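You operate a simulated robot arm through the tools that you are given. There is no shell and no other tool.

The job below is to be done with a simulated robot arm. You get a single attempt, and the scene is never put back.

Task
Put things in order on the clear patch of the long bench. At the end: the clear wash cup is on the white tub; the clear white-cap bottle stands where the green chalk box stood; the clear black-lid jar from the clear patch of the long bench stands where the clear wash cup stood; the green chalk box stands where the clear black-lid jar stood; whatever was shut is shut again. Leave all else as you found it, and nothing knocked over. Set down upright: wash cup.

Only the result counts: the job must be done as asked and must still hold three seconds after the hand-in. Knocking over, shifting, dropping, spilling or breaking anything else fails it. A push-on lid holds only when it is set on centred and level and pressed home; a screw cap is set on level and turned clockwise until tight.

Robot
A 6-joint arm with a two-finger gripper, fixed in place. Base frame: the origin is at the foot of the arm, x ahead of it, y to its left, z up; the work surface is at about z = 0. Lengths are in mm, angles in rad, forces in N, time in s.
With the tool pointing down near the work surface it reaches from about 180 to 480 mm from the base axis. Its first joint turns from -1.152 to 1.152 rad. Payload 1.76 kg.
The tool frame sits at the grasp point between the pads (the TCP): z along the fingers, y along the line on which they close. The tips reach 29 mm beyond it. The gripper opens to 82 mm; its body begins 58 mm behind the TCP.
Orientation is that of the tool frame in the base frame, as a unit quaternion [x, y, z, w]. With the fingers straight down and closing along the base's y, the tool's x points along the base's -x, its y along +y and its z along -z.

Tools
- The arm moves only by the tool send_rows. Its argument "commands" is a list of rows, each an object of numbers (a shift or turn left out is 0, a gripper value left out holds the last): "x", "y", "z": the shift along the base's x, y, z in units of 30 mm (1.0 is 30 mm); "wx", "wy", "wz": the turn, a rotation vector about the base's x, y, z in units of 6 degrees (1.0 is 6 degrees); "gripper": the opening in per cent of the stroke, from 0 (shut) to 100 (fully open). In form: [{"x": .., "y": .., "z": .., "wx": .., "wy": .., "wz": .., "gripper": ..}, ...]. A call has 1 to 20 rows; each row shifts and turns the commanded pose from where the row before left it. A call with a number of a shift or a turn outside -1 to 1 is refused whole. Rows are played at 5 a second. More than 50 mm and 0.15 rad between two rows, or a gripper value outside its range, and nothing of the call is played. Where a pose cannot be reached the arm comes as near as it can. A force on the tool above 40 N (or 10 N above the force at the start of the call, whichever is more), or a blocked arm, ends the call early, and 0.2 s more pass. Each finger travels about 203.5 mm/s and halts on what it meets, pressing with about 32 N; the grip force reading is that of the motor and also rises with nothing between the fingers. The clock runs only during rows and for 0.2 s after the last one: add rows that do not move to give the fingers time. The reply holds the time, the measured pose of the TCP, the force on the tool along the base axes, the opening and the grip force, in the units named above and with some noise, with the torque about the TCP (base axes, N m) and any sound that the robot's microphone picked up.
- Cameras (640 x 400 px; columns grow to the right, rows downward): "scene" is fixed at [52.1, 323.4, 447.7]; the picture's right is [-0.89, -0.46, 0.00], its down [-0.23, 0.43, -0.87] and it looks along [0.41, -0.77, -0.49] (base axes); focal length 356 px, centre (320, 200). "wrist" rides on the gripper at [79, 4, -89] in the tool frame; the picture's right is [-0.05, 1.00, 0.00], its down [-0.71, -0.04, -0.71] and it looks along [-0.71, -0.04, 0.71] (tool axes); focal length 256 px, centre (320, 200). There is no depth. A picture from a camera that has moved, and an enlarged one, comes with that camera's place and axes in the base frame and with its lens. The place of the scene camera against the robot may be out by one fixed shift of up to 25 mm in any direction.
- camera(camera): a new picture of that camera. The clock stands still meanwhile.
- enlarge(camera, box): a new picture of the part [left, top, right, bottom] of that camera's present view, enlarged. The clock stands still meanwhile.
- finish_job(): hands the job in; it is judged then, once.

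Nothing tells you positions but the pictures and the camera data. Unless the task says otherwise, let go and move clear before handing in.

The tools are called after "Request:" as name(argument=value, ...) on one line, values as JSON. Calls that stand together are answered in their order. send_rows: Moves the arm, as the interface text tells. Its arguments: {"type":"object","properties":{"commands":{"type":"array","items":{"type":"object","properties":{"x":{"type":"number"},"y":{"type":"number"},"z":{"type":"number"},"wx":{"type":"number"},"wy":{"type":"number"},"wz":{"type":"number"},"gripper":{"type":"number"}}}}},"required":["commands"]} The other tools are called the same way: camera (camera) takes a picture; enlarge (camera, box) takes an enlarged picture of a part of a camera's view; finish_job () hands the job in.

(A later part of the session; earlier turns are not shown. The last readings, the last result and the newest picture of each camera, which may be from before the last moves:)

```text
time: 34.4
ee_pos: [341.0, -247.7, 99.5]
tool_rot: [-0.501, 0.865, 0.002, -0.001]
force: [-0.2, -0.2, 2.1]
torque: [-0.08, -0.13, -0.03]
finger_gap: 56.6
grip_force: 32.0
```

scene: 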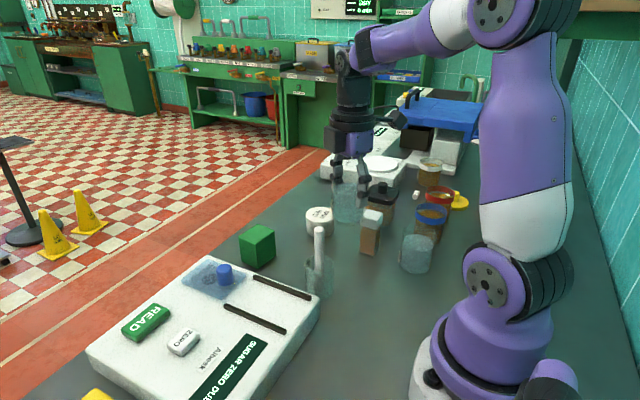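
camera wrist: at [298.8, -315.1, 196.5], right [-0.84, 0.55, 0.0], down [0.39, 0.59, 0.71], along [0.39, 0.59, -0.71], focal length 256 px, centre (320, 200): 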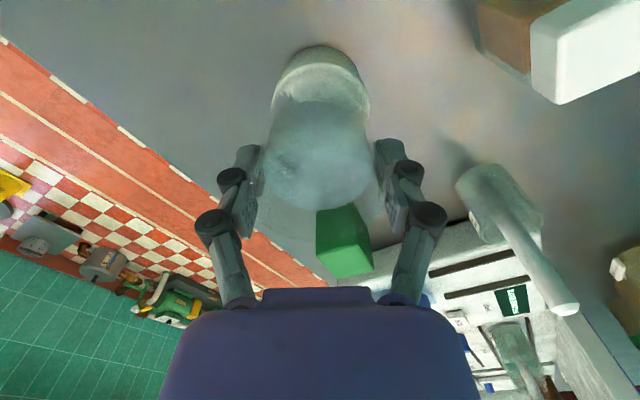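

The force is nearly neutral. I'll release gradually.

Request:
send_rows(commands=[{"gripper": 70}, {"gripper": 72}, {"gripper": 75}, {"gripper": 80}, {"gripper": 86}, {"gripper": 92}, {}])

Request:
enlarge(camera="scene", box=[290, 160, 360, 240])

Request:
camera(camera="wrist")

```text
time: 36.0
ee_pos: [341.4, -247.6, 101.3]
tool_rot: [-0.5, 0.866, 0.0, 0.0]
force: [-1.2, -0.4, -0.3]
torque: [-0.02, -0.01, 0.04]
finger_gap: 75.5
grip_force: 0.0
```

```text
5.00 times, centred on (325, 200) of scene
camera zoom: at [52.1, 323.4, 447.7], right [-0.89, -0.46, 0.0], down [-0.23, 0.43, -0.87], along [0.41, -0.77, -0.49], focal length 1779 px, centre (295, 200)
```

zoom: 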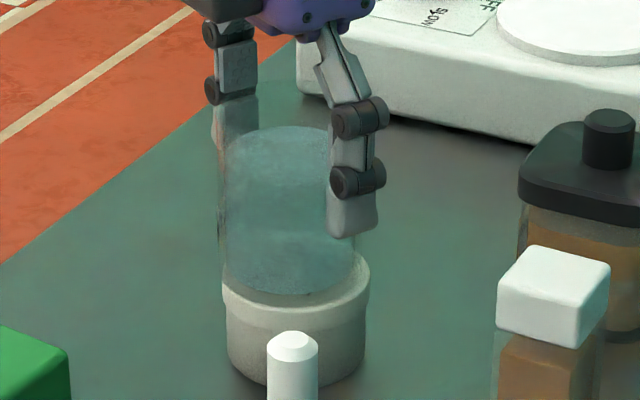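

```text
taken
camera wrist: at [298.8, -314.1, 190.3], right [-0.84, 0.55, 0.0], down [0.39, 0.59, 0.71], along [0.39, 0.59, -0.71], focal length 256 px, centre (320, 200)
```

wrist: 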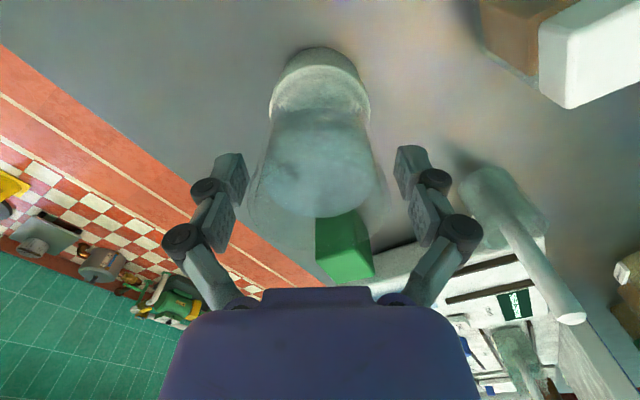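

The wash cup stands on the tub. I'll rise straight up and move over to the black-lid jar to measure it.

Request:
send_rows(commands=[{"z": 0.3}, {"z": 0.5}, {"z": 0.7}, {"z": 0.8}, {"z": 0.8}, {"z": 0.6, "gripper": 100}, {"x": -0.5, "y": -0.5}, {"x": -0.7, "y": -0.75}, {"x": -0.7, "y": -0.75}, {"x": -0.7, "y": -0.75}, {"x": -0.5, "y": -0.6}, {"x": -0.2, "y": -0.2}, {}])

Request:
camera(camera="wrist")

Request:
camera(camera="scene")

```text
time: 38.8
ee_pos: [238.0, -354.1, 211.5]
tool_rot: [-0.5, 0.866, 0.0, 0.0]
force: [0.0, 0.2, 0.3]
torque: [-0.02, 0.02, 0.01]
finger_gap: 81.7
grip_force: 0.2
```

```text
taken
camera wrist: at [196.7, -420.2, 301.7], right [-0.84, 0.55, 0.0], down [0.39, 0.59, 0.71], along [0.39, 0.59, -0.71], focal length 256 px, centre (320, 200)
```

wrist: 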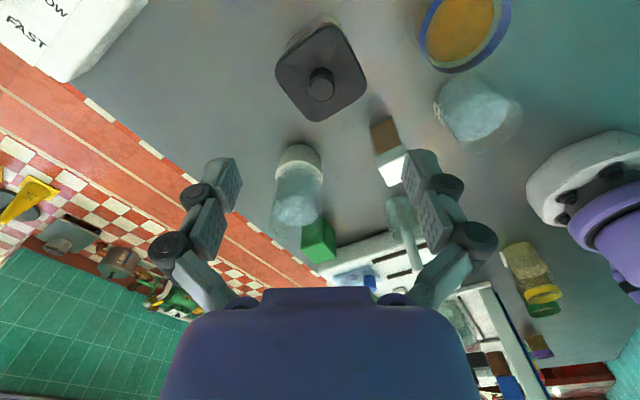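

```text
taken
```

scene: 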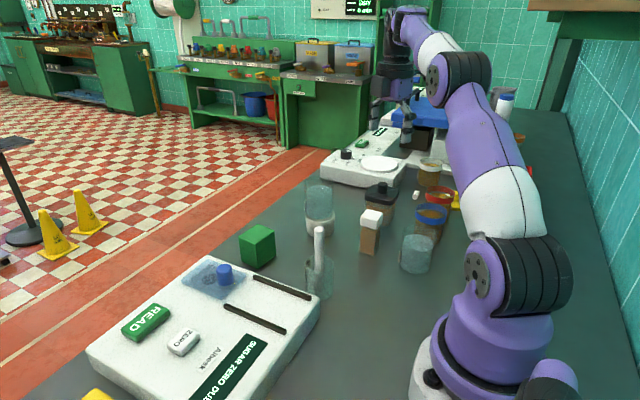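

Request:
enlarge(camera="wrist", box=[240, 0, 400, 130])

Request:
enlarge(camera="scene", box=[290, 160, 420, 260])

```text
3.08 times, centred on (320, 65) of wrist
camera zoom: at [196.7, -420.2, 301.7], right [-0.84, 0.55, 0.0], down [0.39, 0.59, 0.71], along [0.39, 0.59, -0.71], focal length 788 px, centre (320, 615)
```

zoom: 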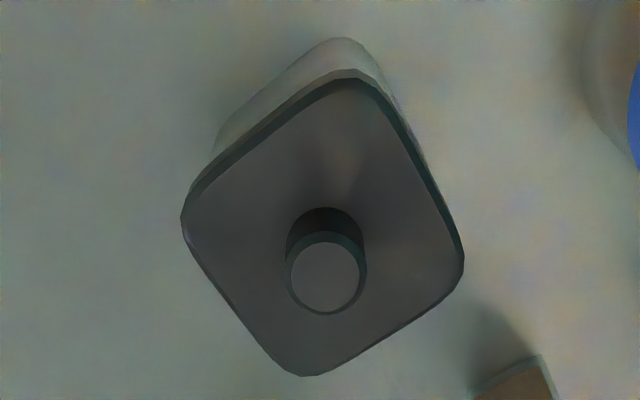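

```text
4.00 times, centred on (355, 210) of scene
camera zoom: at [52.1, 323.4, 447.7], right [-0.89, -0.46, 0.0], down [-0.23, 0.43, -0.87], along [0.41, -0.77, -0.49], focal length 1423 px, centre (180, 160)
```

zoom: 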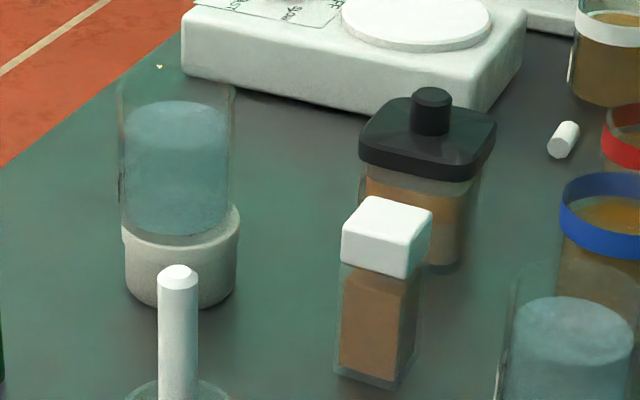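

The wash cup looks good. The jar's lid centre is at about (241, -348, 65), turned about +3.5°. I'll look closely at the finger shape and at the jar body below the lid before choosing a grasp.

Request:
enlarge(camera="wrist", box=[140, 120, 300, 320])

Request:
enlarge(camera="scene", box=[350, 60, 430, 140])

Request:
enlarge(camera="scene", box=[360, 175, 410, 225])

```text
2.00 times, centred on (220, 220) of wrist
camera zoom: at [196.7, -420.2, 301.7], right [-0.84, 0.55, 0.0], down [0.39, 0.59, 0.71], along [0.39, 0.59, -0.71], focal length 512 px, centre (520, 160)
```

zoom: 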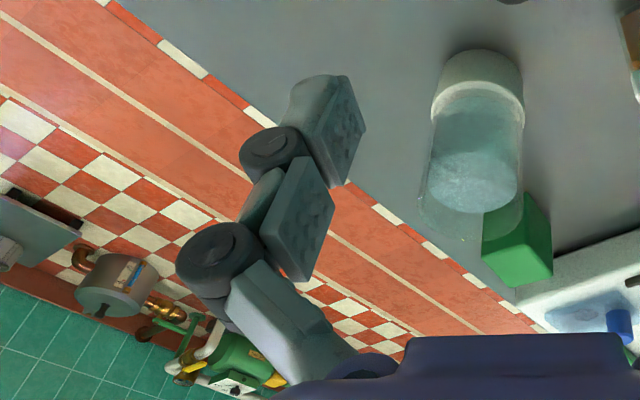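

```text
5.00 times, centred on (390, 100) of scene
camera zoom: at [52.1, 323.4, 447.7], right [-0.89, -0.46, 0.0], down [-0.23, 0.43, -0.87], along [0.41, -0.77, -0.49], focal length 1779 px, centre (-30, 700)
```

zoom: 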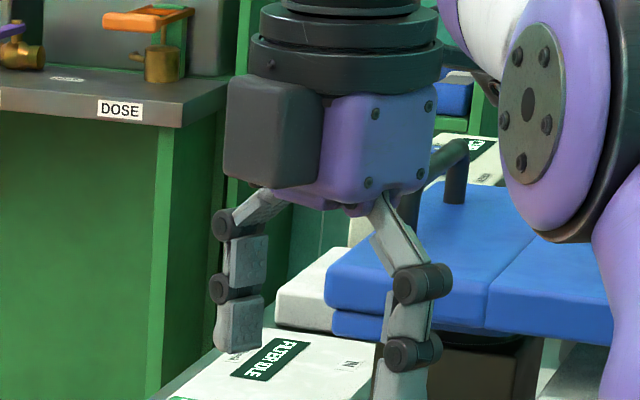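

```text
8.00 times, centred on (385, 200) of scene
camera zoom: at [52.1, 323.4, 447.7], right [-0.89, -0.46, 0.0], down [-0.23, 0.43, -0.87], along [0.41, -0.77, -0.49], focal length 2846 px, centre (-200, 200)
```

zoom: 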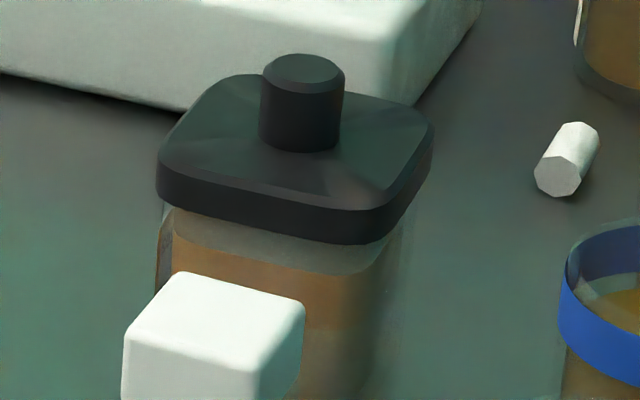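

The fingers are parallel two-segment pads. I'll turn to yaw about 93.6°, square with the jar, centre over it and check.

Request:
send_rows(commands=[{"wz": 1, "x": 0.1, "y": 0.2}, {"wz": 1}, {"wz": 1}, {"wz": 1}, {"wz": 1}, {"wz": 0.6}, {"z": -0.6}, {"z": -0.6}, {"z": -0.5}, {}])

Request:
camera(camera="wrist")

Request:
enlarge(camera="wrist", box=[230, 20, 410, 200])

```text
time: 41.0
ee_pos: [243.6, -348.6, 157.9]
tool_rot: [0.729, -0.684, 0.001, 0.0]
force: [-0.2, 0.5, -0.1]
torque: [-0.02, 0.0, -0.03]
finger_gap: 81.9
grip_force: 0.2
```

```text
taken
camera wrist: at [245.9, -427.2, 248.4], right [-1.0, -0.01, 0.0], down [-0.01, 0.71, 0.71], along [-0.01, 0.71, -0.71], focal length 256 px, centre (320, 200)
```

wrist: 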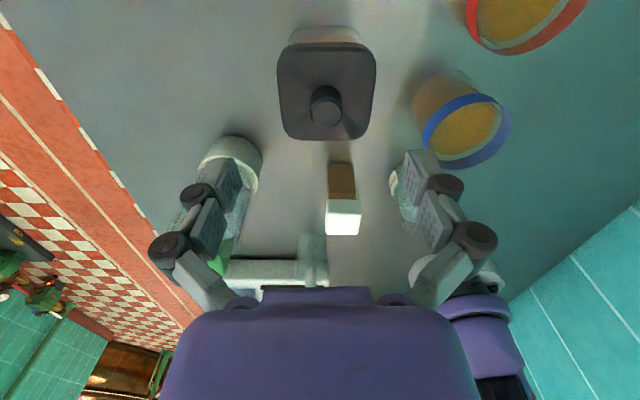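

```text
2.22 times, centred on (320, 110) of wrist
camera zoom: at [245.9, -427.2, 248.4], right [-1.0, -0.01, 0.0], down [-0.01, 0.71, 0.71], along [-0.01, 0.71, -0.71], focal length 569 px, centre (320, 400)
```

zoom: 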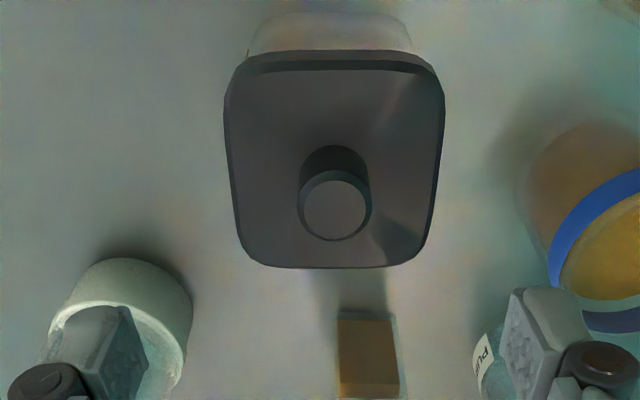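

The jar is square to the fingers and sits about 4.5 mm to -x of the TCP. I'll correct, then lower with the fingers straddling it.

Request:
send_rows(commands=[{"x": -0.15, "y": 0.04}, {}, {"z": -0.5}, {"z": -0.5}, {"z": -0.5}, {"z": -0.4}, {}])

Request:
camera(camera="wrist")

Request:
enlarge(camera="scene", box=[330, 120, 440, 230])

```text
time: 42.6
ee_pos: [242.5, -348.0, 102.2]
tool_rot: [0.729, -0.684, 0.0, 0.001]
force: [-0.2, 0.4, -1.0]
torque: [0.02, 0.03, 0.02]
finger_gap: 81.8
grip_force: 0.0
```

```text
taken
camera wrist: at [243.8, -426.7, 192.8], right [-1.0, -0.01, 0.0], down [-0.01, 0.71, 0.71], along [-0.01, 0.71, -0.71], focal length 256 px, centre (320, 200)
```

wrist: 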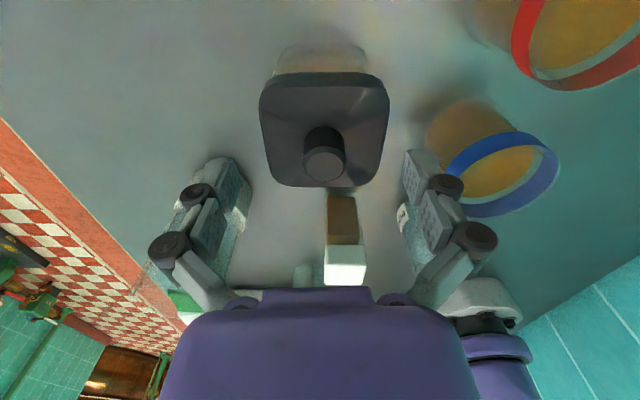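

```text
3.64 times, centred on (385, 175) of scene
camera zoom: at [52.1, 323.4, 447.7], right [-0.89, -0.46, 0.0], down [-0.23, 0.43, -0.87], along [0.41, -0.77, -0.49], focal length 1294 px, centre (84, 291)
```

zoom: 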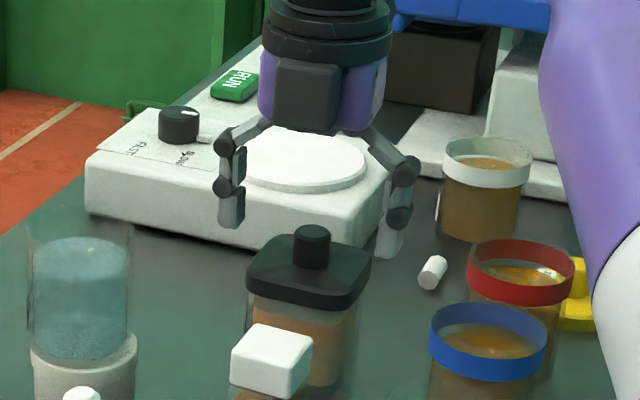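

The fingers straddle the lid with a small -x correction left to make. I'll go down to body height, with the tips just above the bench.

Request:
send_rows(commands=[{"x": -0.05}, {"z": -0.4}, {"z": -0.4}, {"z": -0.4}, {"z": -0.4}, {"z": -0.4}, {}])

Request:
enlarge(camera="scene", box=[340, 140, 430, 230])

Request:
camera(camera="wrist")

```text
time: 44.2
ee_pos: [239.2, -346.4, 43.3]
tool_rot: [0.729, -0.685, 0.0, 0.001]
force: [0.0, -0.2, 0.5]
torque: [-0.01, 0.0, -0.01]
finger_gap: 81.9
grip_force: 0.1
```

```text
4.44 times, centred on (385, 185) of scene
camera zoom: at [52.1, 323.4, 447.7], right [-0.89, -0.46, 0.0], down [-0.23, 0.43, -0.87], along [0.41, -0.77, -0.49], focal length 1581 px, centre (31, 267)
```

zoom: 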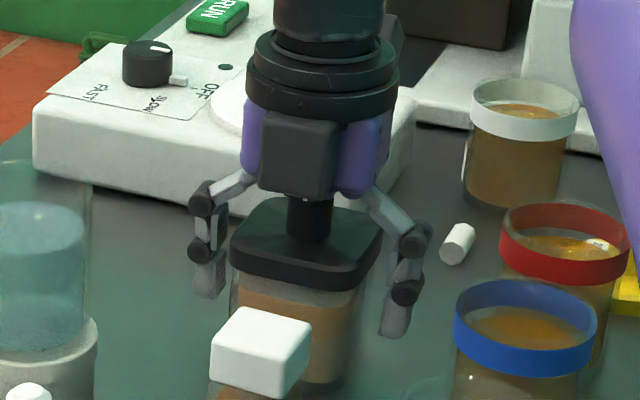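

```text
taken
camera wrist: at [240.9, -425.5, 133.0], right [-1.0, -0.01, 0.0], down [-0.01, 0.71, 0.71], along [-0.01, 0.71, -0.71], focal length 256 px, centre (320, 200)
```

wrist: 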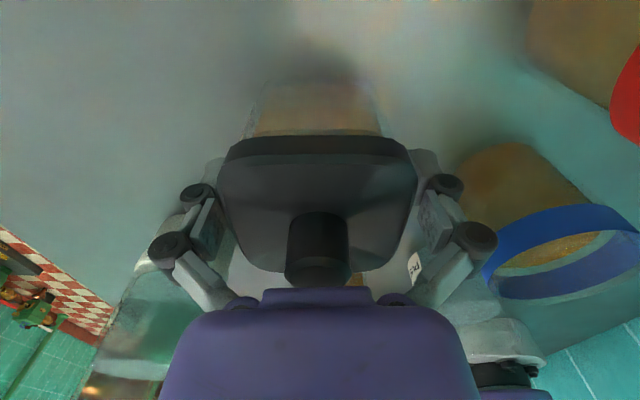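

The jar's lid is slightly wider than its body and the knob reaches about z = 89, so I can't go much lower. I'll go down 4–5 mm more and close gradually, watching where the pads meet the jar.

Request:
send_rows(commands=[{"z": -0.08}, {"z": -0.07}, {}, {"gripper": 94}, {"gripper": 89}, {"gripper": 85}, {"gripper": 82}, {"gripper": 79}, {"gripper": 76}, {}])

Request:
enlarge(camera="scene", box=[340, 140, 430, 230])

Request:
camera(camera="wrist")

```text
time: 46.4
ee_pos: [239.0, -346.5, 38.7]
tool_rot: [0.729, -0.684, 0.001, 0.0]
force: [1.0, 2.3, 5.2]
torque: [0.09, 0.01, -0.06]
finger_gap: 64.2
grip_force: 32.1
```

```text
4.44 times, centred on (385, 185) of scene
camera zoom: at [52.1, 323.4, 447.7], right [-0.89, -0.46, 0.0], down [-0.23, 0.43, -0.87], along [0.41, -0.77, -0.49], focal length 1581 px, centre (31, 267)
```

zoom: 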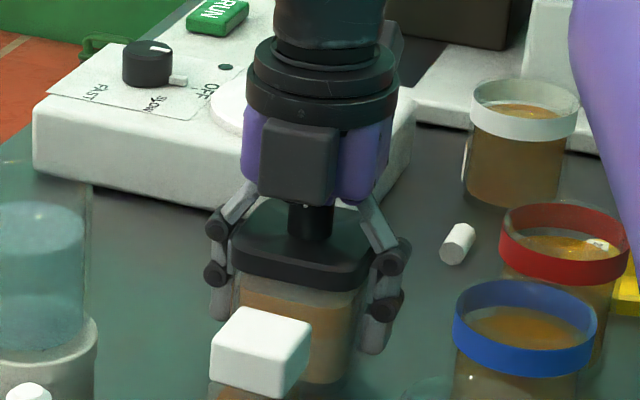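

```text
taken
camera wrist: at [240.8, -425.9, 129.7], right [-1.0, -0.01, 0.0], down [-0.01, 0.71, 0.71], along [-0.01, 0.71, -0.71], focal length 256 px, centre (320, 200)
```

wrist: 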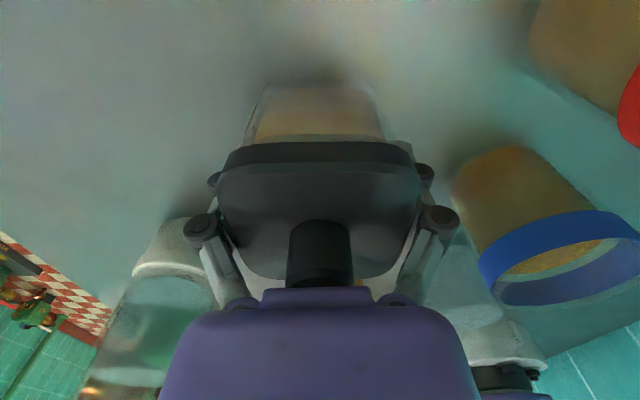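

The fingers are closed at 64 mm, on the lid's width. I'll lift only about 4 mm and check whether the whole jar comes with it.

Request:
send_rows(commands=[{"gripper": 72}, {"z": 0.05}, {"z": 0.05}, {"z": 0.05}, {}])

Request:
enlarge(camera="scene", box=[340, 140, 430, 230])

Request:
camera(camera="wrist")

```text
time: 47.6
ee_pos: [239.1, -346.6, 42.4]
tool_rot: [0.729, -0.685, 0.0, 0.0]
force: [0.1, -0.8, -1.0]
torque: [0.02, 0.02, 0.0]
finger_gap: 63.8
grip_force: 32.4
```

```text
4.44 times, centred on (385, 185) of scene
camera zoom: at [52.2, 323.4, 447.7], right [-0.89, -0.46, 0.0], down [-0.23, 0.43, -0.87], along [0.41, -0.77, -0.49], focal length 1581 px, centre (31, 267)
```

zoom: 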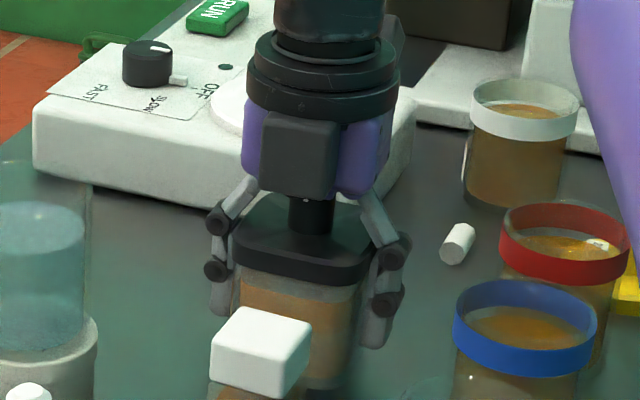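

```text
taken
camera wrist: at [240.7, -425.6, 132.8], right [-1.0, -0.01, 0.0], down [-0.01, 0.71, 0.71], along [-0.01, 0.71, -0.71], focal length 256 px, centre (320, 200)
```

wrist: 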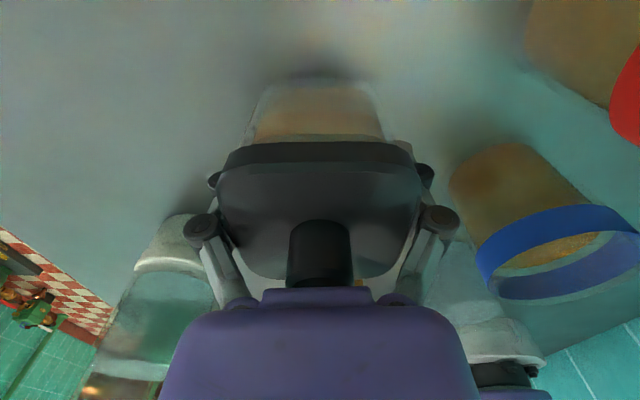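

Request:
enlarge(camera="scene", box=[365, 185, 425, 235])

Request:
enlarge(camera="wrist", box=[220, 60, 420, 180])

```text
8.00 times, centred on (395, 210) of scene
camera zoom: at [52.2, 323.4, 447.7], right [-0.89, -0.46, 0.0], down [-0.23, 0.43, -0.87], along [0.41, -0.77, -0.49], focal length 2846 px, centre (-280, 120)
```

zoom: 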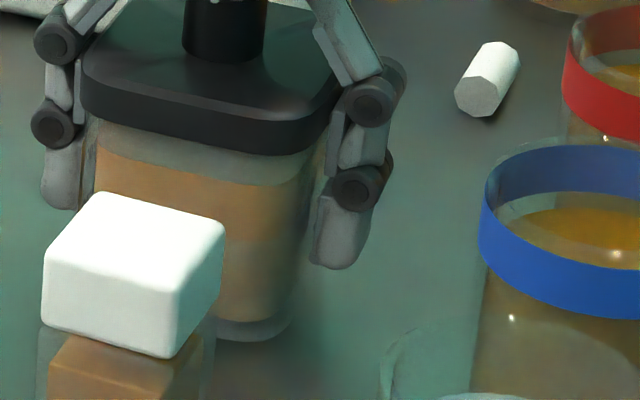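

```text
3.20 times, centred on (320, 120) of wrist
camera zoom: at [240.7, -425.6, 132.8], right [-1.0, -0.01, 0.0], down [-0.01, 0.71, 0.71], along [-0.01, 0.71, -0.71], focal length 819 px, centre (320, 456)
```

zoom: 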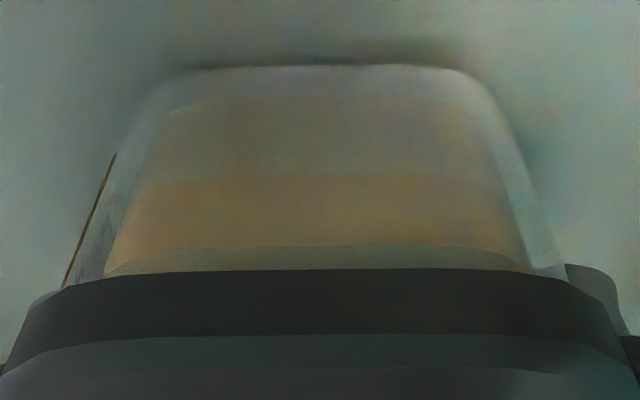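

Request:
send_rows(commands=[{"z": 0.1}, {"z": 0.1}, {}])

Request:
enlarge(camera="scene", box=[365, 185, 425, 235])

Request:
enlarge(camera="wrist", box=[220, 60, 420, 180])

```text
time: 48.4
ee_pos: [237.9, -346.5, 47.9]
tool_rot: [0.729, -0.685, -0.001, 0.0]
force: [-0.4, -0.6, -1.6]
torque: [-0.01, 0.01, -0.03]
finger_gap: 64.1
grip_force: 32.2
```

```text
8.00 times, centred on (395, 210) of scene
camera zoom: at [52.2, 323.4, 447.7], right [-0.89, -0.46, 0.0], down [-0.23, 0.43, -0.87], along [0.41, -0.77, -0.49], focal length 2846 px, centre (-280, 120)
```

zoom: 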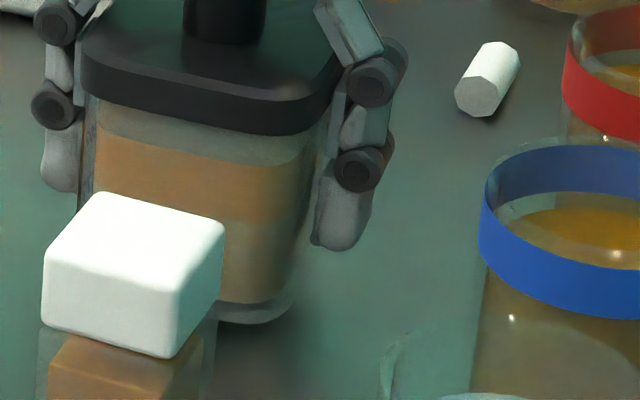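

```text
3.20 times, centred on (320, 120) of wrist
camera zoom: at [241.0, -425.5, 138.6], right [-1.0, -0.01, 0.0], down [-0.01, 0.71, 0.71], along [-0.01, 0.71, -0.71], focal length 819 px, centre (320, 456)
```

zoom: 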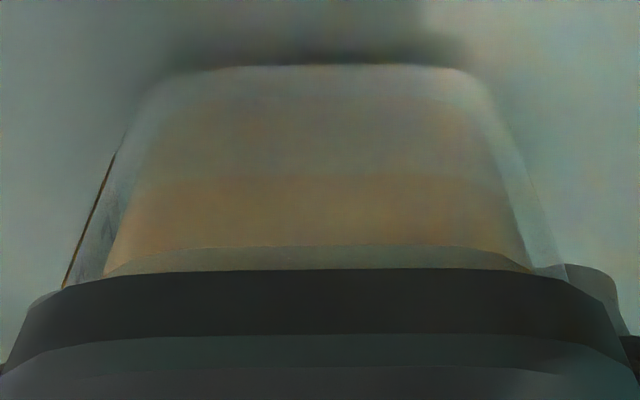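

The whole jar follows the lid firmly. I'll lift it clear of the bottle and cups.

Request:
send_rows(commands=[{"z": 0.15}, {"z": 0.25}, {"z": 0.3}, {"z": 0.3}, {"z": 0.3}, {"z": 0.3}, {"z": 0.3}, {"z": 0.3}, {"z": 0.3}, {"z": 0.3}, {"z": 0.3}, {"z": 0.2}, {"z": 0.1}, {}])

Request:
camera(camera="scene")

```text
time: 51.4
ee_pos: [239.0, -348.6, 151.9]
tool_rot: [0.729, -0.684, 0.0, 0.0]
force: [-1.4, -0.9, -2.3]
torque: [0.03, 0.0, 0.02]
finger_gap: 63.8
grip_force: 31.9
```

```text
taken
```

scene: 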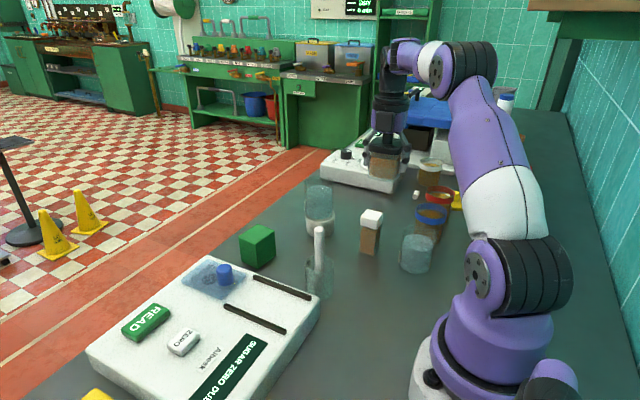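

Request:
send_rows(commands=[{"x": -0.06, "y": 0.2}, {"x": -0.1, "y": 0.35}, {"x": -0.15, "y": 0.5}, {"x": -0.16, "y": 0.55}, {"x": -0.16, "y": 0.55}, {"x": -0.16, "y": 0.55}, {"x": -0.16, "y": 0.55}, {"x": -0.16, "y": 0.55}, {"x": -0.16, "y": 0.55}, {"x": -0.16, "y": 0.55}, {"x": -0.16, "y": 0.55}, {"x": -0.16, "y": 0.55}, {"x": -0.16, "y": 0.55}, {"x": -0.16, "y": 0.55}, {"x": -0.15, "y": 0.5}, {"x": -0.1, "y": 0.35}, {"x": -0.08, "y": 0.25}, {"x": -0.05, "y": 0.1}, {}, {}])

Request:
camera(camera="scene")

Request:
camera(camera="wrist")

```text
time: 55.6
ee_pos: [166.1, -98.5, 152.5]
tool_rot: [0.729, -0.684, 0.001, 0.0]
force: [0.0, -0.3, -1.6]
torque: [0.01, -0.02, 0.0]
finger_gap: 63.8
grip_force: 31.8
```

```text
taken
```

scene: 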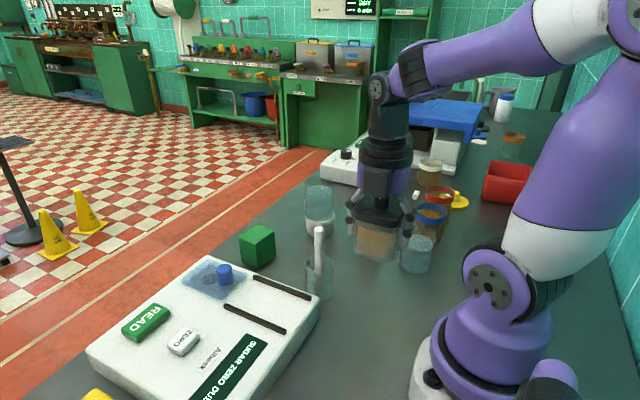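

```text
taken
camera wrist: at [167.5, -177.1, 242.2], right [-1.0, -0.01, 0.0], down [-0.01, 0.71, 0.71], along [-0.01, 0.71, -0.71], focal length 256 px, centre (320, 200)
```

wrist: 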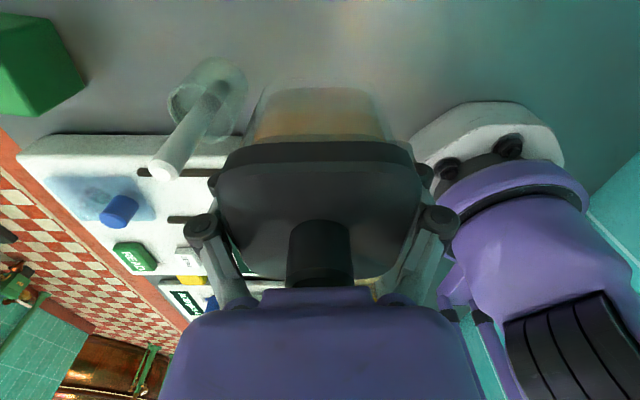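

The jar is over the wash cup's old place. I'll lower it partway and check the clearance to the rod cup.

Request:
send_rows(commands=[{"z": -0.2}, {"z": -0.3}, {"z": -0.35}, {"z": -0.35}, {"z": -0.35}, {"z": -0.35}, {"z": -0.3}, {"z": -0.2}, {}])

Request:
camera(camera="wrist")

Request:
enlarge(camera="scene", box=[280, 190, 440, 320])

```text
time: 57.6
ee_pos: [165.7, -98.3, 79.4]
tool_rot: [0.729, -0.684, 0.0, -0.001]
force: [-0.3, 0.0, -1.9]
torque: [-0.02, 0.0, 0.0]
finger_gap: 63.6
grip_force: 31.6
```

```text
taken
camera wrist: at [166.6, -176.5, 169.2], right [-1.0, -0.01, 0.0], down [-0.01, 0.71, 0.71], along [-0.01, 0.71, -0.71], focal length 256 px, centre (320, 200)
```

wrist: 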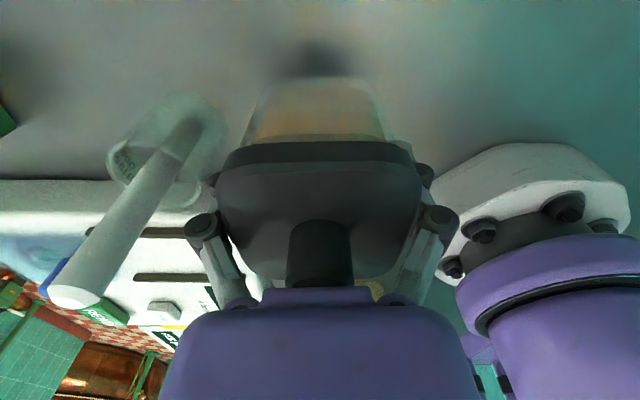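

```text
3.08 times, centred on (360, 255) of scene
camera zoom: at [52.2, 323.4, 447.7], right [-0.89, -0.46, 0.0], down [-0.23, 0.43, -0.87], along [0.41, -0.77, -0.49], focal length 1094 px, centre (197, 31)
```

zoom: 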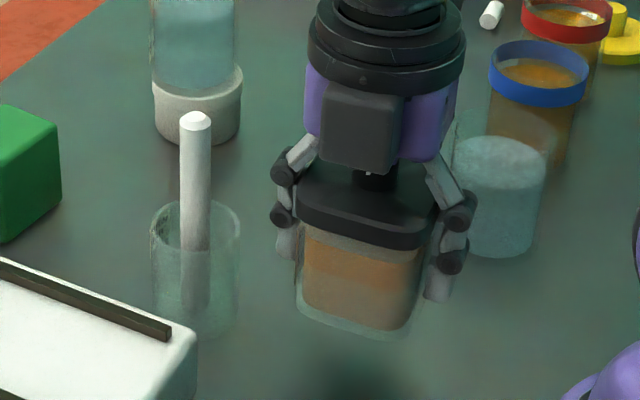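

There is clear space. I'll go down to just above the bench and then touch down slowly.

Request:
send_rows(commands=[{"z": -0.25}, {"z": -0.3}, {"z": -0.3}, {"z": -0.2}, {"z": -0.1}, {}])

Request:
send_rows(commands=[{"z": -0.05}, {}])

```text
time: 59.0
ee_pos: [164.6, -99.0, 45.0]
tool_rot: [0.729, -0.684, 0.0, -0.001]
force: [1.6, -0.6, -0.9]
torque: [0.01, -0.01, 0.03]
finger_gap: 63.8
grip_force: 32.5
```

```text
time: 59.6
ee_pos: [165.1, -98.2, 42.5]
tool_rot: [0.729, -0.685, 0.0, 0.0]
force: [0.5, 0.1, -1.4]
torque: [0.0, 0.03, 0.01]
finger_gap: 63.8
grip_force: 32.1
```

Request:
send_rows(commands=[{"z": -0.05}, {"z": -0.04}, {}])

```text
time: 60.4
ee_pos: [166.8, -98.1, 39.9]
tool_rot: [0.729, -0.685, 0.0, 0.001]
force: [0.3, 0.9, -1.9]
torque: [0.01, 0.01, 0.02]
finger_gap: 63.8
grip_force: 31.7
```

Request:
send_rows(commands=[{"z": -0.04}, {}])

```text
time: 61.0
ee_pos: [165.4, -97.7, 39.6]
tool_rot: [0.729, -0.685, 0.0, 0.0]
force: [-1.1, -0.4, 2.2]
torque: [-0.12, -0.1, -0.06]
finger_gap: 63.5
grip_force: 31.9
```

Request:
send_rows(commands=[{"z": -0.02}, {}])

Request:
enlarge(camera="scene", box=[320, 210, 430, 320])

```text
time: 61.6
ee_pos: [165.0, -98.1, 38.4]
tool_rot: [0.729, -0.684, 0.001, 0.0]
force: [-3.1, -1.7, 20.6]
torque: [0.0, 0.03, -0.23]
finger_gap: 64.0
grip_force: 32.4
```

```text
3.64 times, centred on (375, 265) of scene
camera zoom: at [52.1, 323.4, 447.7], right [-0.89, -0.46, 0.0], down [-0.23, 0.43, -0.87], along [0.41, -0.77, -0.49], focal length 1294 px, centre (120, -36)
```

zoom: 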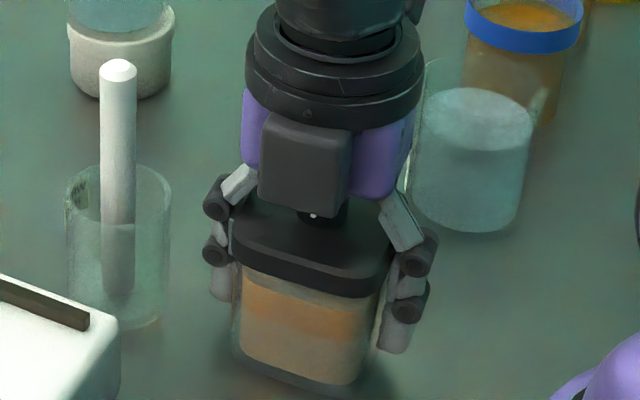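

The jar is firmly on the bench. I'll ease off and release gradually, opening just enough to pass the lid.

Request:
send_rows(commands=[{"z": 0.02}, {}, {"gripper": 78}, {"gripper": 80}, {"gripper": 84}, {"gripper": 88}, {"gripper": 93}, {}])

Request:
camera(camera="wrist")

Request:
enlarge(camera="scene", box=[320, 210, 430, 320])

```text
time: 63.4
ee_pos: [166.3, -97.5, 39.9]
tool_rot: [0.729, -0.685, 0.0, 0.001]
force: [0.6, -0.6, 0.4]
torque: [-0.01, 0.0, 0.0]
finger_gap: 76.2
grip_force: 0.0
```

```text
taken
camera wrist: at [166.6, -176.7, 129.7], right [-1.0, -0.01, 0.0], down [-0.01, 0.71, 0.71], along [-0.01, 0.71, -0.71], focal length 256 px, centre (320, 200)
```

wrist: 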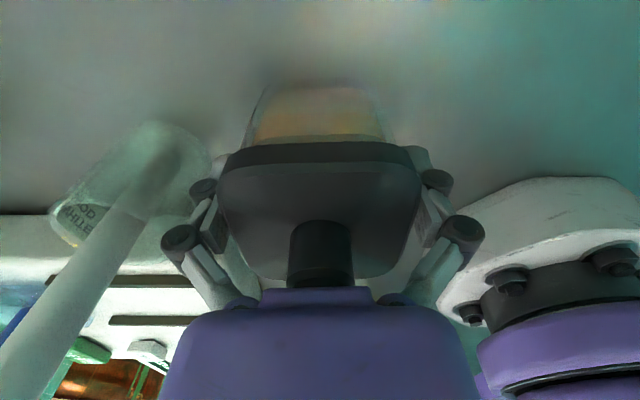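

```text
3.64 times, centred on (375, 265) of scene
camera zoom: at [52.1, 323.4, 447.7], right [-0.89, -0.46, 0.0], down [-0.23, 0.43, -0.87], along [0.41, -0.77, -0.49], focal length 1294 px, centre (120, -36)
```

zoom: 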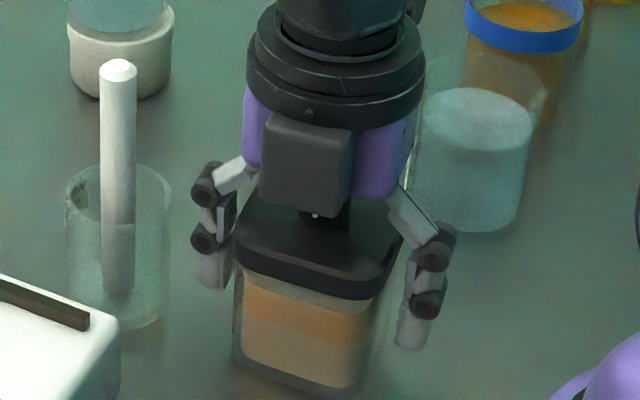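

Released cleanly. I'll rise straight up past the lid, slowly at first.

Request:
send_rows(commands=[{"z": 0.2}, {"z": 0.3}, {"z": 0.4}, {"z": 0.5}, {"z": 0.6}, {"z": 0.7}, {"z": 0.7}, {"z": 0.7}, {"z": 0.6}, {"z": 0.4, "gripper": 100}, {}])

Request:
camera(camera="wrist")

Request:
camera(camera="scene")

```text
time: 65.8
ee_pos: [164.3, -97.5, 191.8]
tool_rot: [0.729, -0.685, 0.0, 0.0]
force: [0.4, 0.6, -0.3]
torque: [0.0, -0.01, -0.01]
finger_gap: 81.9
grip_force: 0.1
```

```text
taken
camera wrist: at [166.3, -177.0, 282.2], right [-1.0, -0.01, 0.0], down [-0.01, 0.71, 0.71], along [-0.01, 0.71, -0.71], focal length 256 px, centre (320, 200)
```

wrist: 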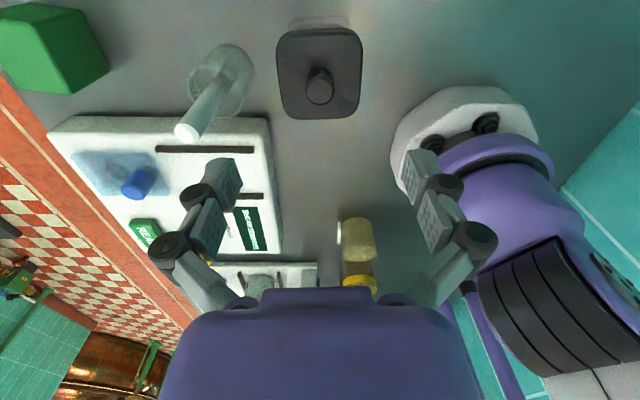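

```text
taken
```

scene: 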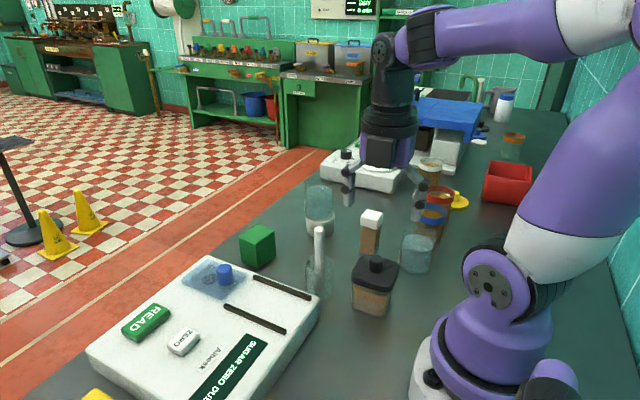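

The jar stands in the wash cup's old place. Next is the green chalk box; I'll move above it to measure it.

Request:
send_rows(commands=[{"x": 0.4, "y": -0.05}, {"x": 0.6, "y": -0.07}, {"x": 0.7, "y": -0.08}, {"x": 0.7, "y": -0.08}, {"x": 0.7, "y": -0.08}, {"x": 0.7, "y": -0.08}, {"x": 0.7, "y": -0.08}, {"x": 0.7, "y": -0.08}, {"x": 0.7, "y": -0.08}, {"x": 0.6, "y": -0.08}, {"x": 0.4, "y": -0.05}, {}])

Request:
camera(camera="wrist")

Request:
enlarge(camera="wrist", box=[240, 0, 400, 140])

```text
time: 68.4
ee_pos: [371.4, -121.9, 193.0]
tool_rot: [0.729, -0.684, 0.0, 0.0]
force: [-0.1, -0.7, 0.3]
torque: [0.0, 0.0, -0.01]
finger_gap: 82.1
grip_force: 0.0
```

```text
taken
camera wrist: at [373.0, -200.4, 282.0], right [-1.0, -0.01, 0.0], down [-0.01, 0.71, 0.71], along [-0.01, 0.71, -0.71], focal length 256 px, centre (320, 200)
```

wrist: 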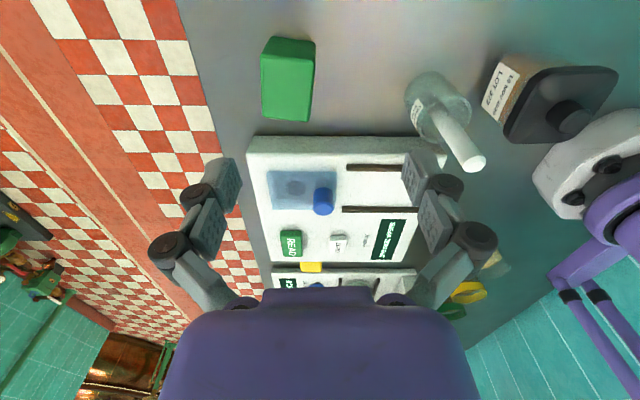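

```text
2.86 times, centred on (320, 70) of wrist
camera zoom: at [373.0, -200.4, 282.0], right [-1.0, -0.01, 0.0], down [-0.01, 0.71, 0.71], along [-0.01, 0.71, -0.71], focal length 731 px, centre (320, 571)
```

zoom: 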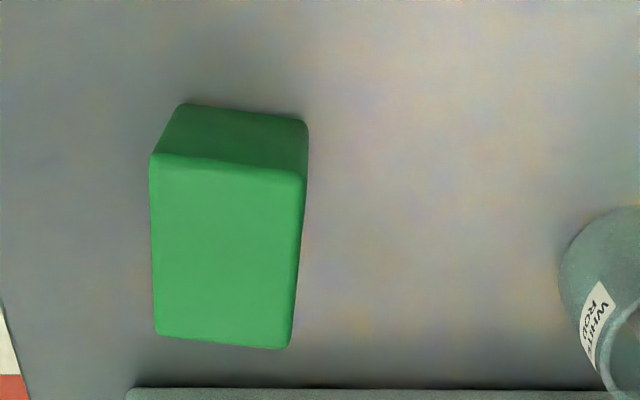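

The green box is about 43 × 53 × 54 mm, centred near (400.7, -108.5) and turned about -7°. I'll align to yaw 83° above it and check.

Request:
send_rows(commands=[{"x": 0.5, "y": 0.23, "wz": -1}, {"x": 0.48, "y": 0.22, "wz": -0.77}, {"z": -0.5}, {"z": -0.6}, {"z": -0.6}, {"z": -0.4}, {}])

Request:
camera(camera="wrist")

Request:
enlarge(camera="wrist", box=[230, 40, 410, 200])

```text
time: 70.0
ee_pos: [402.4, -108.9, 128.1]
tool_rot: [-0.663, 0.749, 0.0, 0.0]
force: [0.1, -0.1, 0.2]
torque: [0.02, 0.01, 0.0]
finger_gap: 82.1
grip_force: 0.0
```

```text
taken
camera wrist: at [389.9, -187.1, 219.1], right [-0.98, 0.17, 0.0], down [0.12, 0.7, 0.71], along [0.12, 0.7, -0.71], focal length 256 px, centre (320, 200)
```

wrist: 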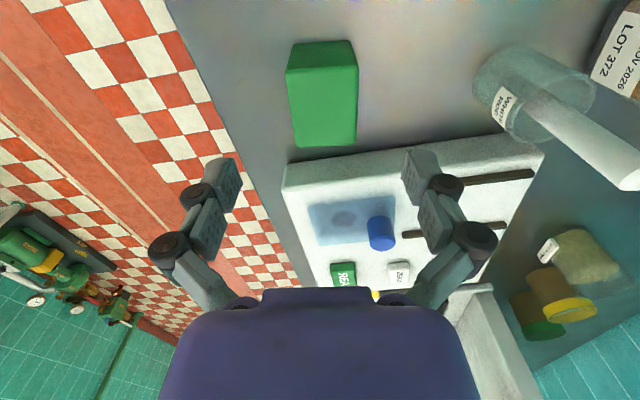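

```text
2.50 times, centred on (320, 120) of wrist
camera zoom: at [389.9, -187.1, 219.1], right [-0.98, 0.17, 0.0], down [0.12, 0.7, 0.71], along [0.12, 0.7, -0.71], focal length 640 px, centre (320, 400)
```

zoom: 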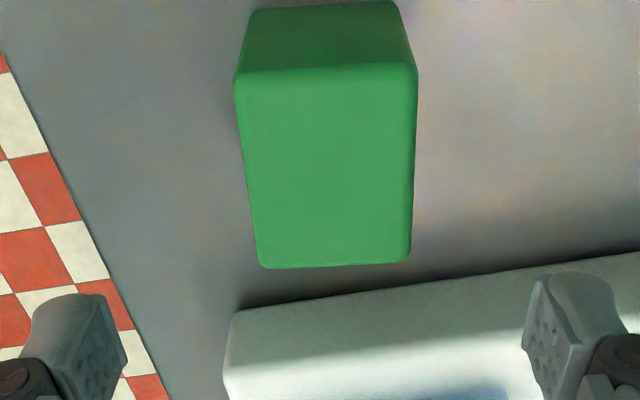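

Alignment is good and the box centre is (400.7, -107.5). I'll make a small correction and descend.

Request:
send_rows(commands=[{"x": -0.055, "y": 0.045}, {"z": -0.5}, {"z": -0.5}, {"z": -0.5}, {"z": -0.5}, {"z": -0.5}, {"z": -0.4}, {}])

Request:
camera(camera="wrist")

Request:
enlarge(camera="scene", box=[200, 180, 340, 300])

```text
time: 71.8
ee_pos: [401.1, -108.0, 41.3]
tool_rot: [-0.662, 0.749, 0.0, 0.0]
force: [-0.2, -0.2, 0.5]
torque: [-0.03, 0.02, 0.0]
finger_gap: 82.1
grip_force: 0.1
```

```text
taken
camera wrist: at [387.6, -185.6, 132.1], right [-0.98, 0.17, 0.0], down [0.12, 0.7, 0.71], along [0.12, 0.7, -0.71], focal length 256 px, centre (320, 200)
```

wrist: 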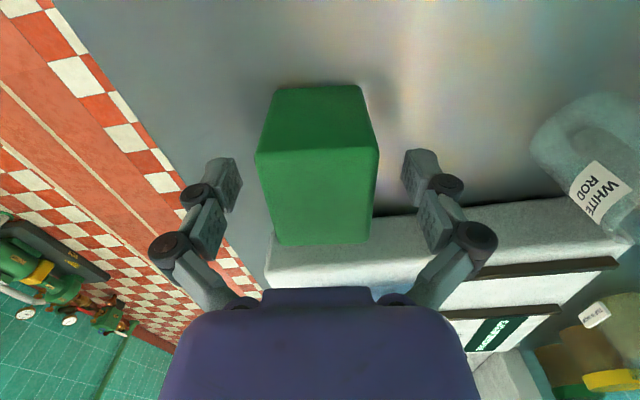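

```text
3.33 times, centred on (270, 240) of scene
camera zoom: at [52.1, 323.4, 447.7], right [-0.89, -0.46, 0.0], down [-0.23, 0.43, -0.87], along [0.41, -0.77, -0.49], focal length 1186 px, centre (487, 67)
```

zoom: 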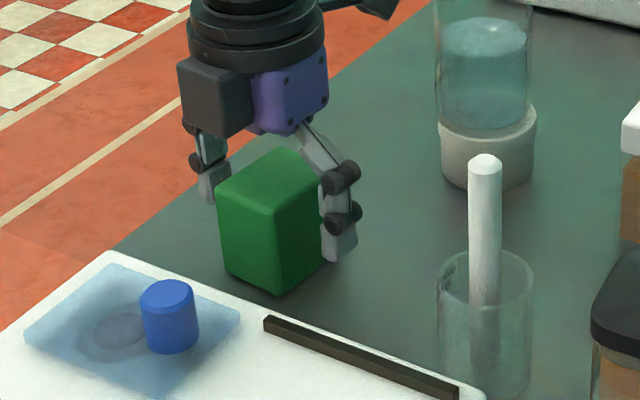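

The fingers straddle the box evenly. I'll go down a little more and close gradually.

Request:
send_rows(commands=[{"z": -0.15}, {"gripper": 85}, {"gripper": 74}, {"gripper": 65}, {"gripper": 60}, {"gripper": 57}, {"gripper": 54}, {"gripper": 51}, {"gripper": 47}, {}])

Request:
enlarge(camera="scene", box=[200, 180, 340, 300])

```text
time: 74.0
ee_pos: [398.3, -107.9, 37.2]
tool_rot: [-0.663, 0.749, 0.0, 0.0]
force: [-0.2, 0.5, 5.0]
torque: [0.03, 0.03, 0.03]
finger_gap: 44.7
grip_force: 32.5
```

```text
3.33 times, centred on (270, 240) of scene
camera zoom: at [52.1, 323.4, 447.7], right [-0.89, -0.46, 0.0], down [-0.23, 0.43, -0.87], along [0.41, -0.77, -0.49], focal length 1186 px, centre (487, 67)
```

zoom: 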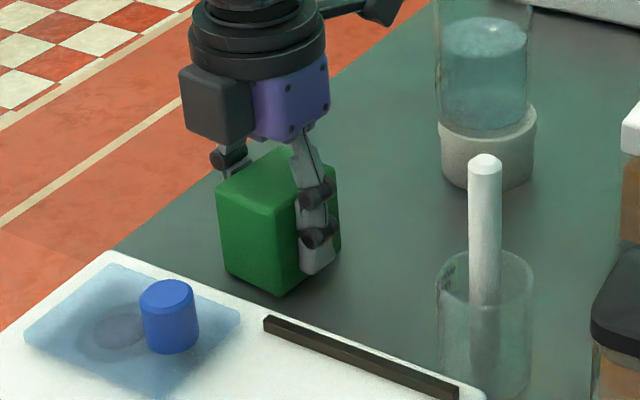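

Gripped at 44.7 mm. I'll make a small lift and check for slip.

Request:
send_rows(commands=[{"z": 0.1}, {"z": 0.1}, {"z": 0.1}, {}])

Request:
enlarge(camera="scene", box=[200, 180, 340, 300])

```text
time: 75.0
ee_pos: [399.8, -107.6, 47.4]
tool_rot: [-0.662, 0.749, 0.0, 0.001]
force: [0.3, -0.1, -3.2]
torque: [-0.01, 0.02, 0.05]
finger_gap: 44.7
grip_force: 32.2
```

```text
3.33 times, centred on (270, 240) of scene
camera zoom: at [52.2, 323.4, 447.7], right [-0.89, -0.46, 0.0], down [-0.23, 0.43, -0.87], along [0.41, -0.77, -0.49], focal length 1186 px, centre (487, 67)
```

zoom: 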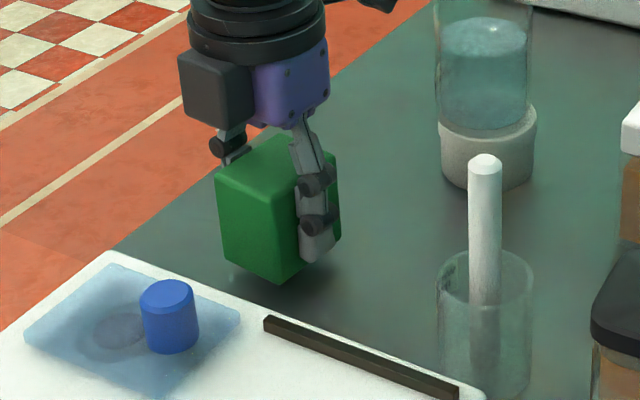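

The box is held. I'll raise it well above the cup standing on the tub (top at about z = 111).

Request:
send_rows(commands=[{"z": 0.2}, {"z": 0.3}, {"z": 0.4}, {"z": 0.4}, {"z": 0.4}, {"z": 0.4}, {"z": 0.4}, {"z": 0.4}, {"z": 0.4}, {"z": 0.4}, {"z": 0.4}, {"z": 0.3}, {"z": 0.2}, {}])

Request:
camera(camera="scene")

```text
time: 78.0
ee_pos: [399.5, -106.2, 184.8]
tool_rot: [-0.663, 0.749, 0.001, 0.0]
force: [0.3, 0.4, -1.6]
torque: [0.02, 0.0, 0.0]
finger_gap: 44.6
grip_force: 31.8
```

```text
taken
```

scene: 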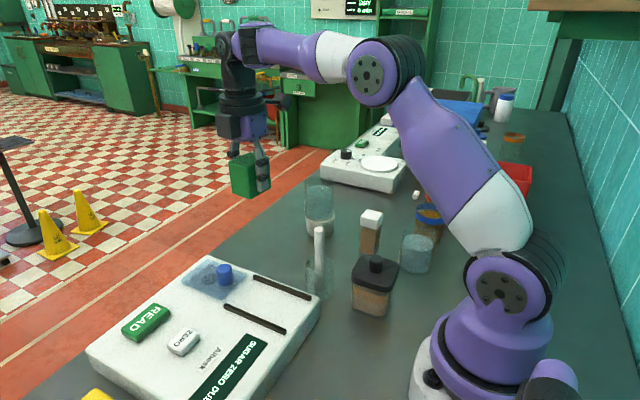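

Request:
send_rows(commands=[{"x": -0.076, "y": -0.114}, {"x": -0.152, "y": -0.229}, {"x": -0.228, "y": -0.343}, {"x": -0.304, "y": -0.457}, {"x": -0.38, "y": -0.571}, {"x": -0.38, "y": -0.571}, {"x": -0.38, "y": -0.571}, {"x": -0.38, "y": -0.571}, {"x": -0.38, "y": -0.571}, {"x": -0.38, "y": -0.571}, {"x": -0.38, "y": -0.571}, {"x": -0.38, "y": -0.571}, {"x": -0.38, "y": -0.571}, {"x": -0.38, "y": -0.571}, {"x": -0.304, "y": -0.457}, {"x": -0.228, "y": -0.343}, {"x": -0.152, "y": -0.229}, {"x": -0.076, "y": -0.114}, {}, {}])

Request:
camera(camera="wrist")

Request:
camera(camera="scene")

```text
time: 82.2
ee_pos: [240.0, -347.3, 186.0]
tool_rot: [-0.663, 0.749, 0.0, 0.0]
force: [-0.5, -0.7, -1.7]
torque: [-0.02, 0.02, -0.02]
finger_gap: 44.5
grip_force: 31.7
```

```text
taken
camera wrist: at [227.4, -425.6, 276.1], right [-0.98, 0.17, 0.0], down [0.12, 0.7, 0.71], along [0.12, 0.7, -0.71], focal length 256 px, centre (320, 200)
```

wrist: 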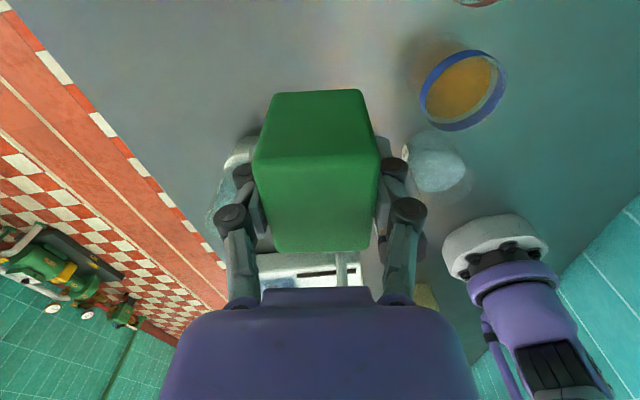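

```text
taken
```

scene: 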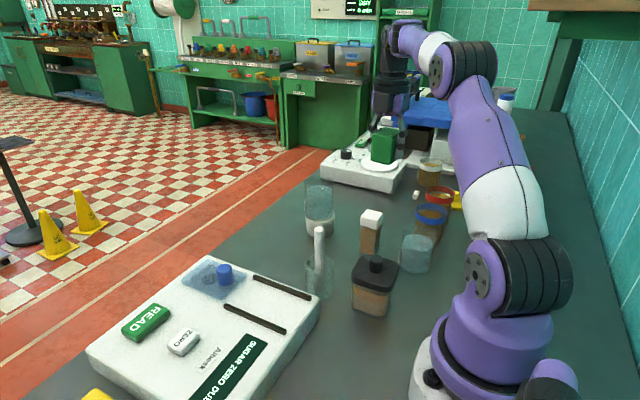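

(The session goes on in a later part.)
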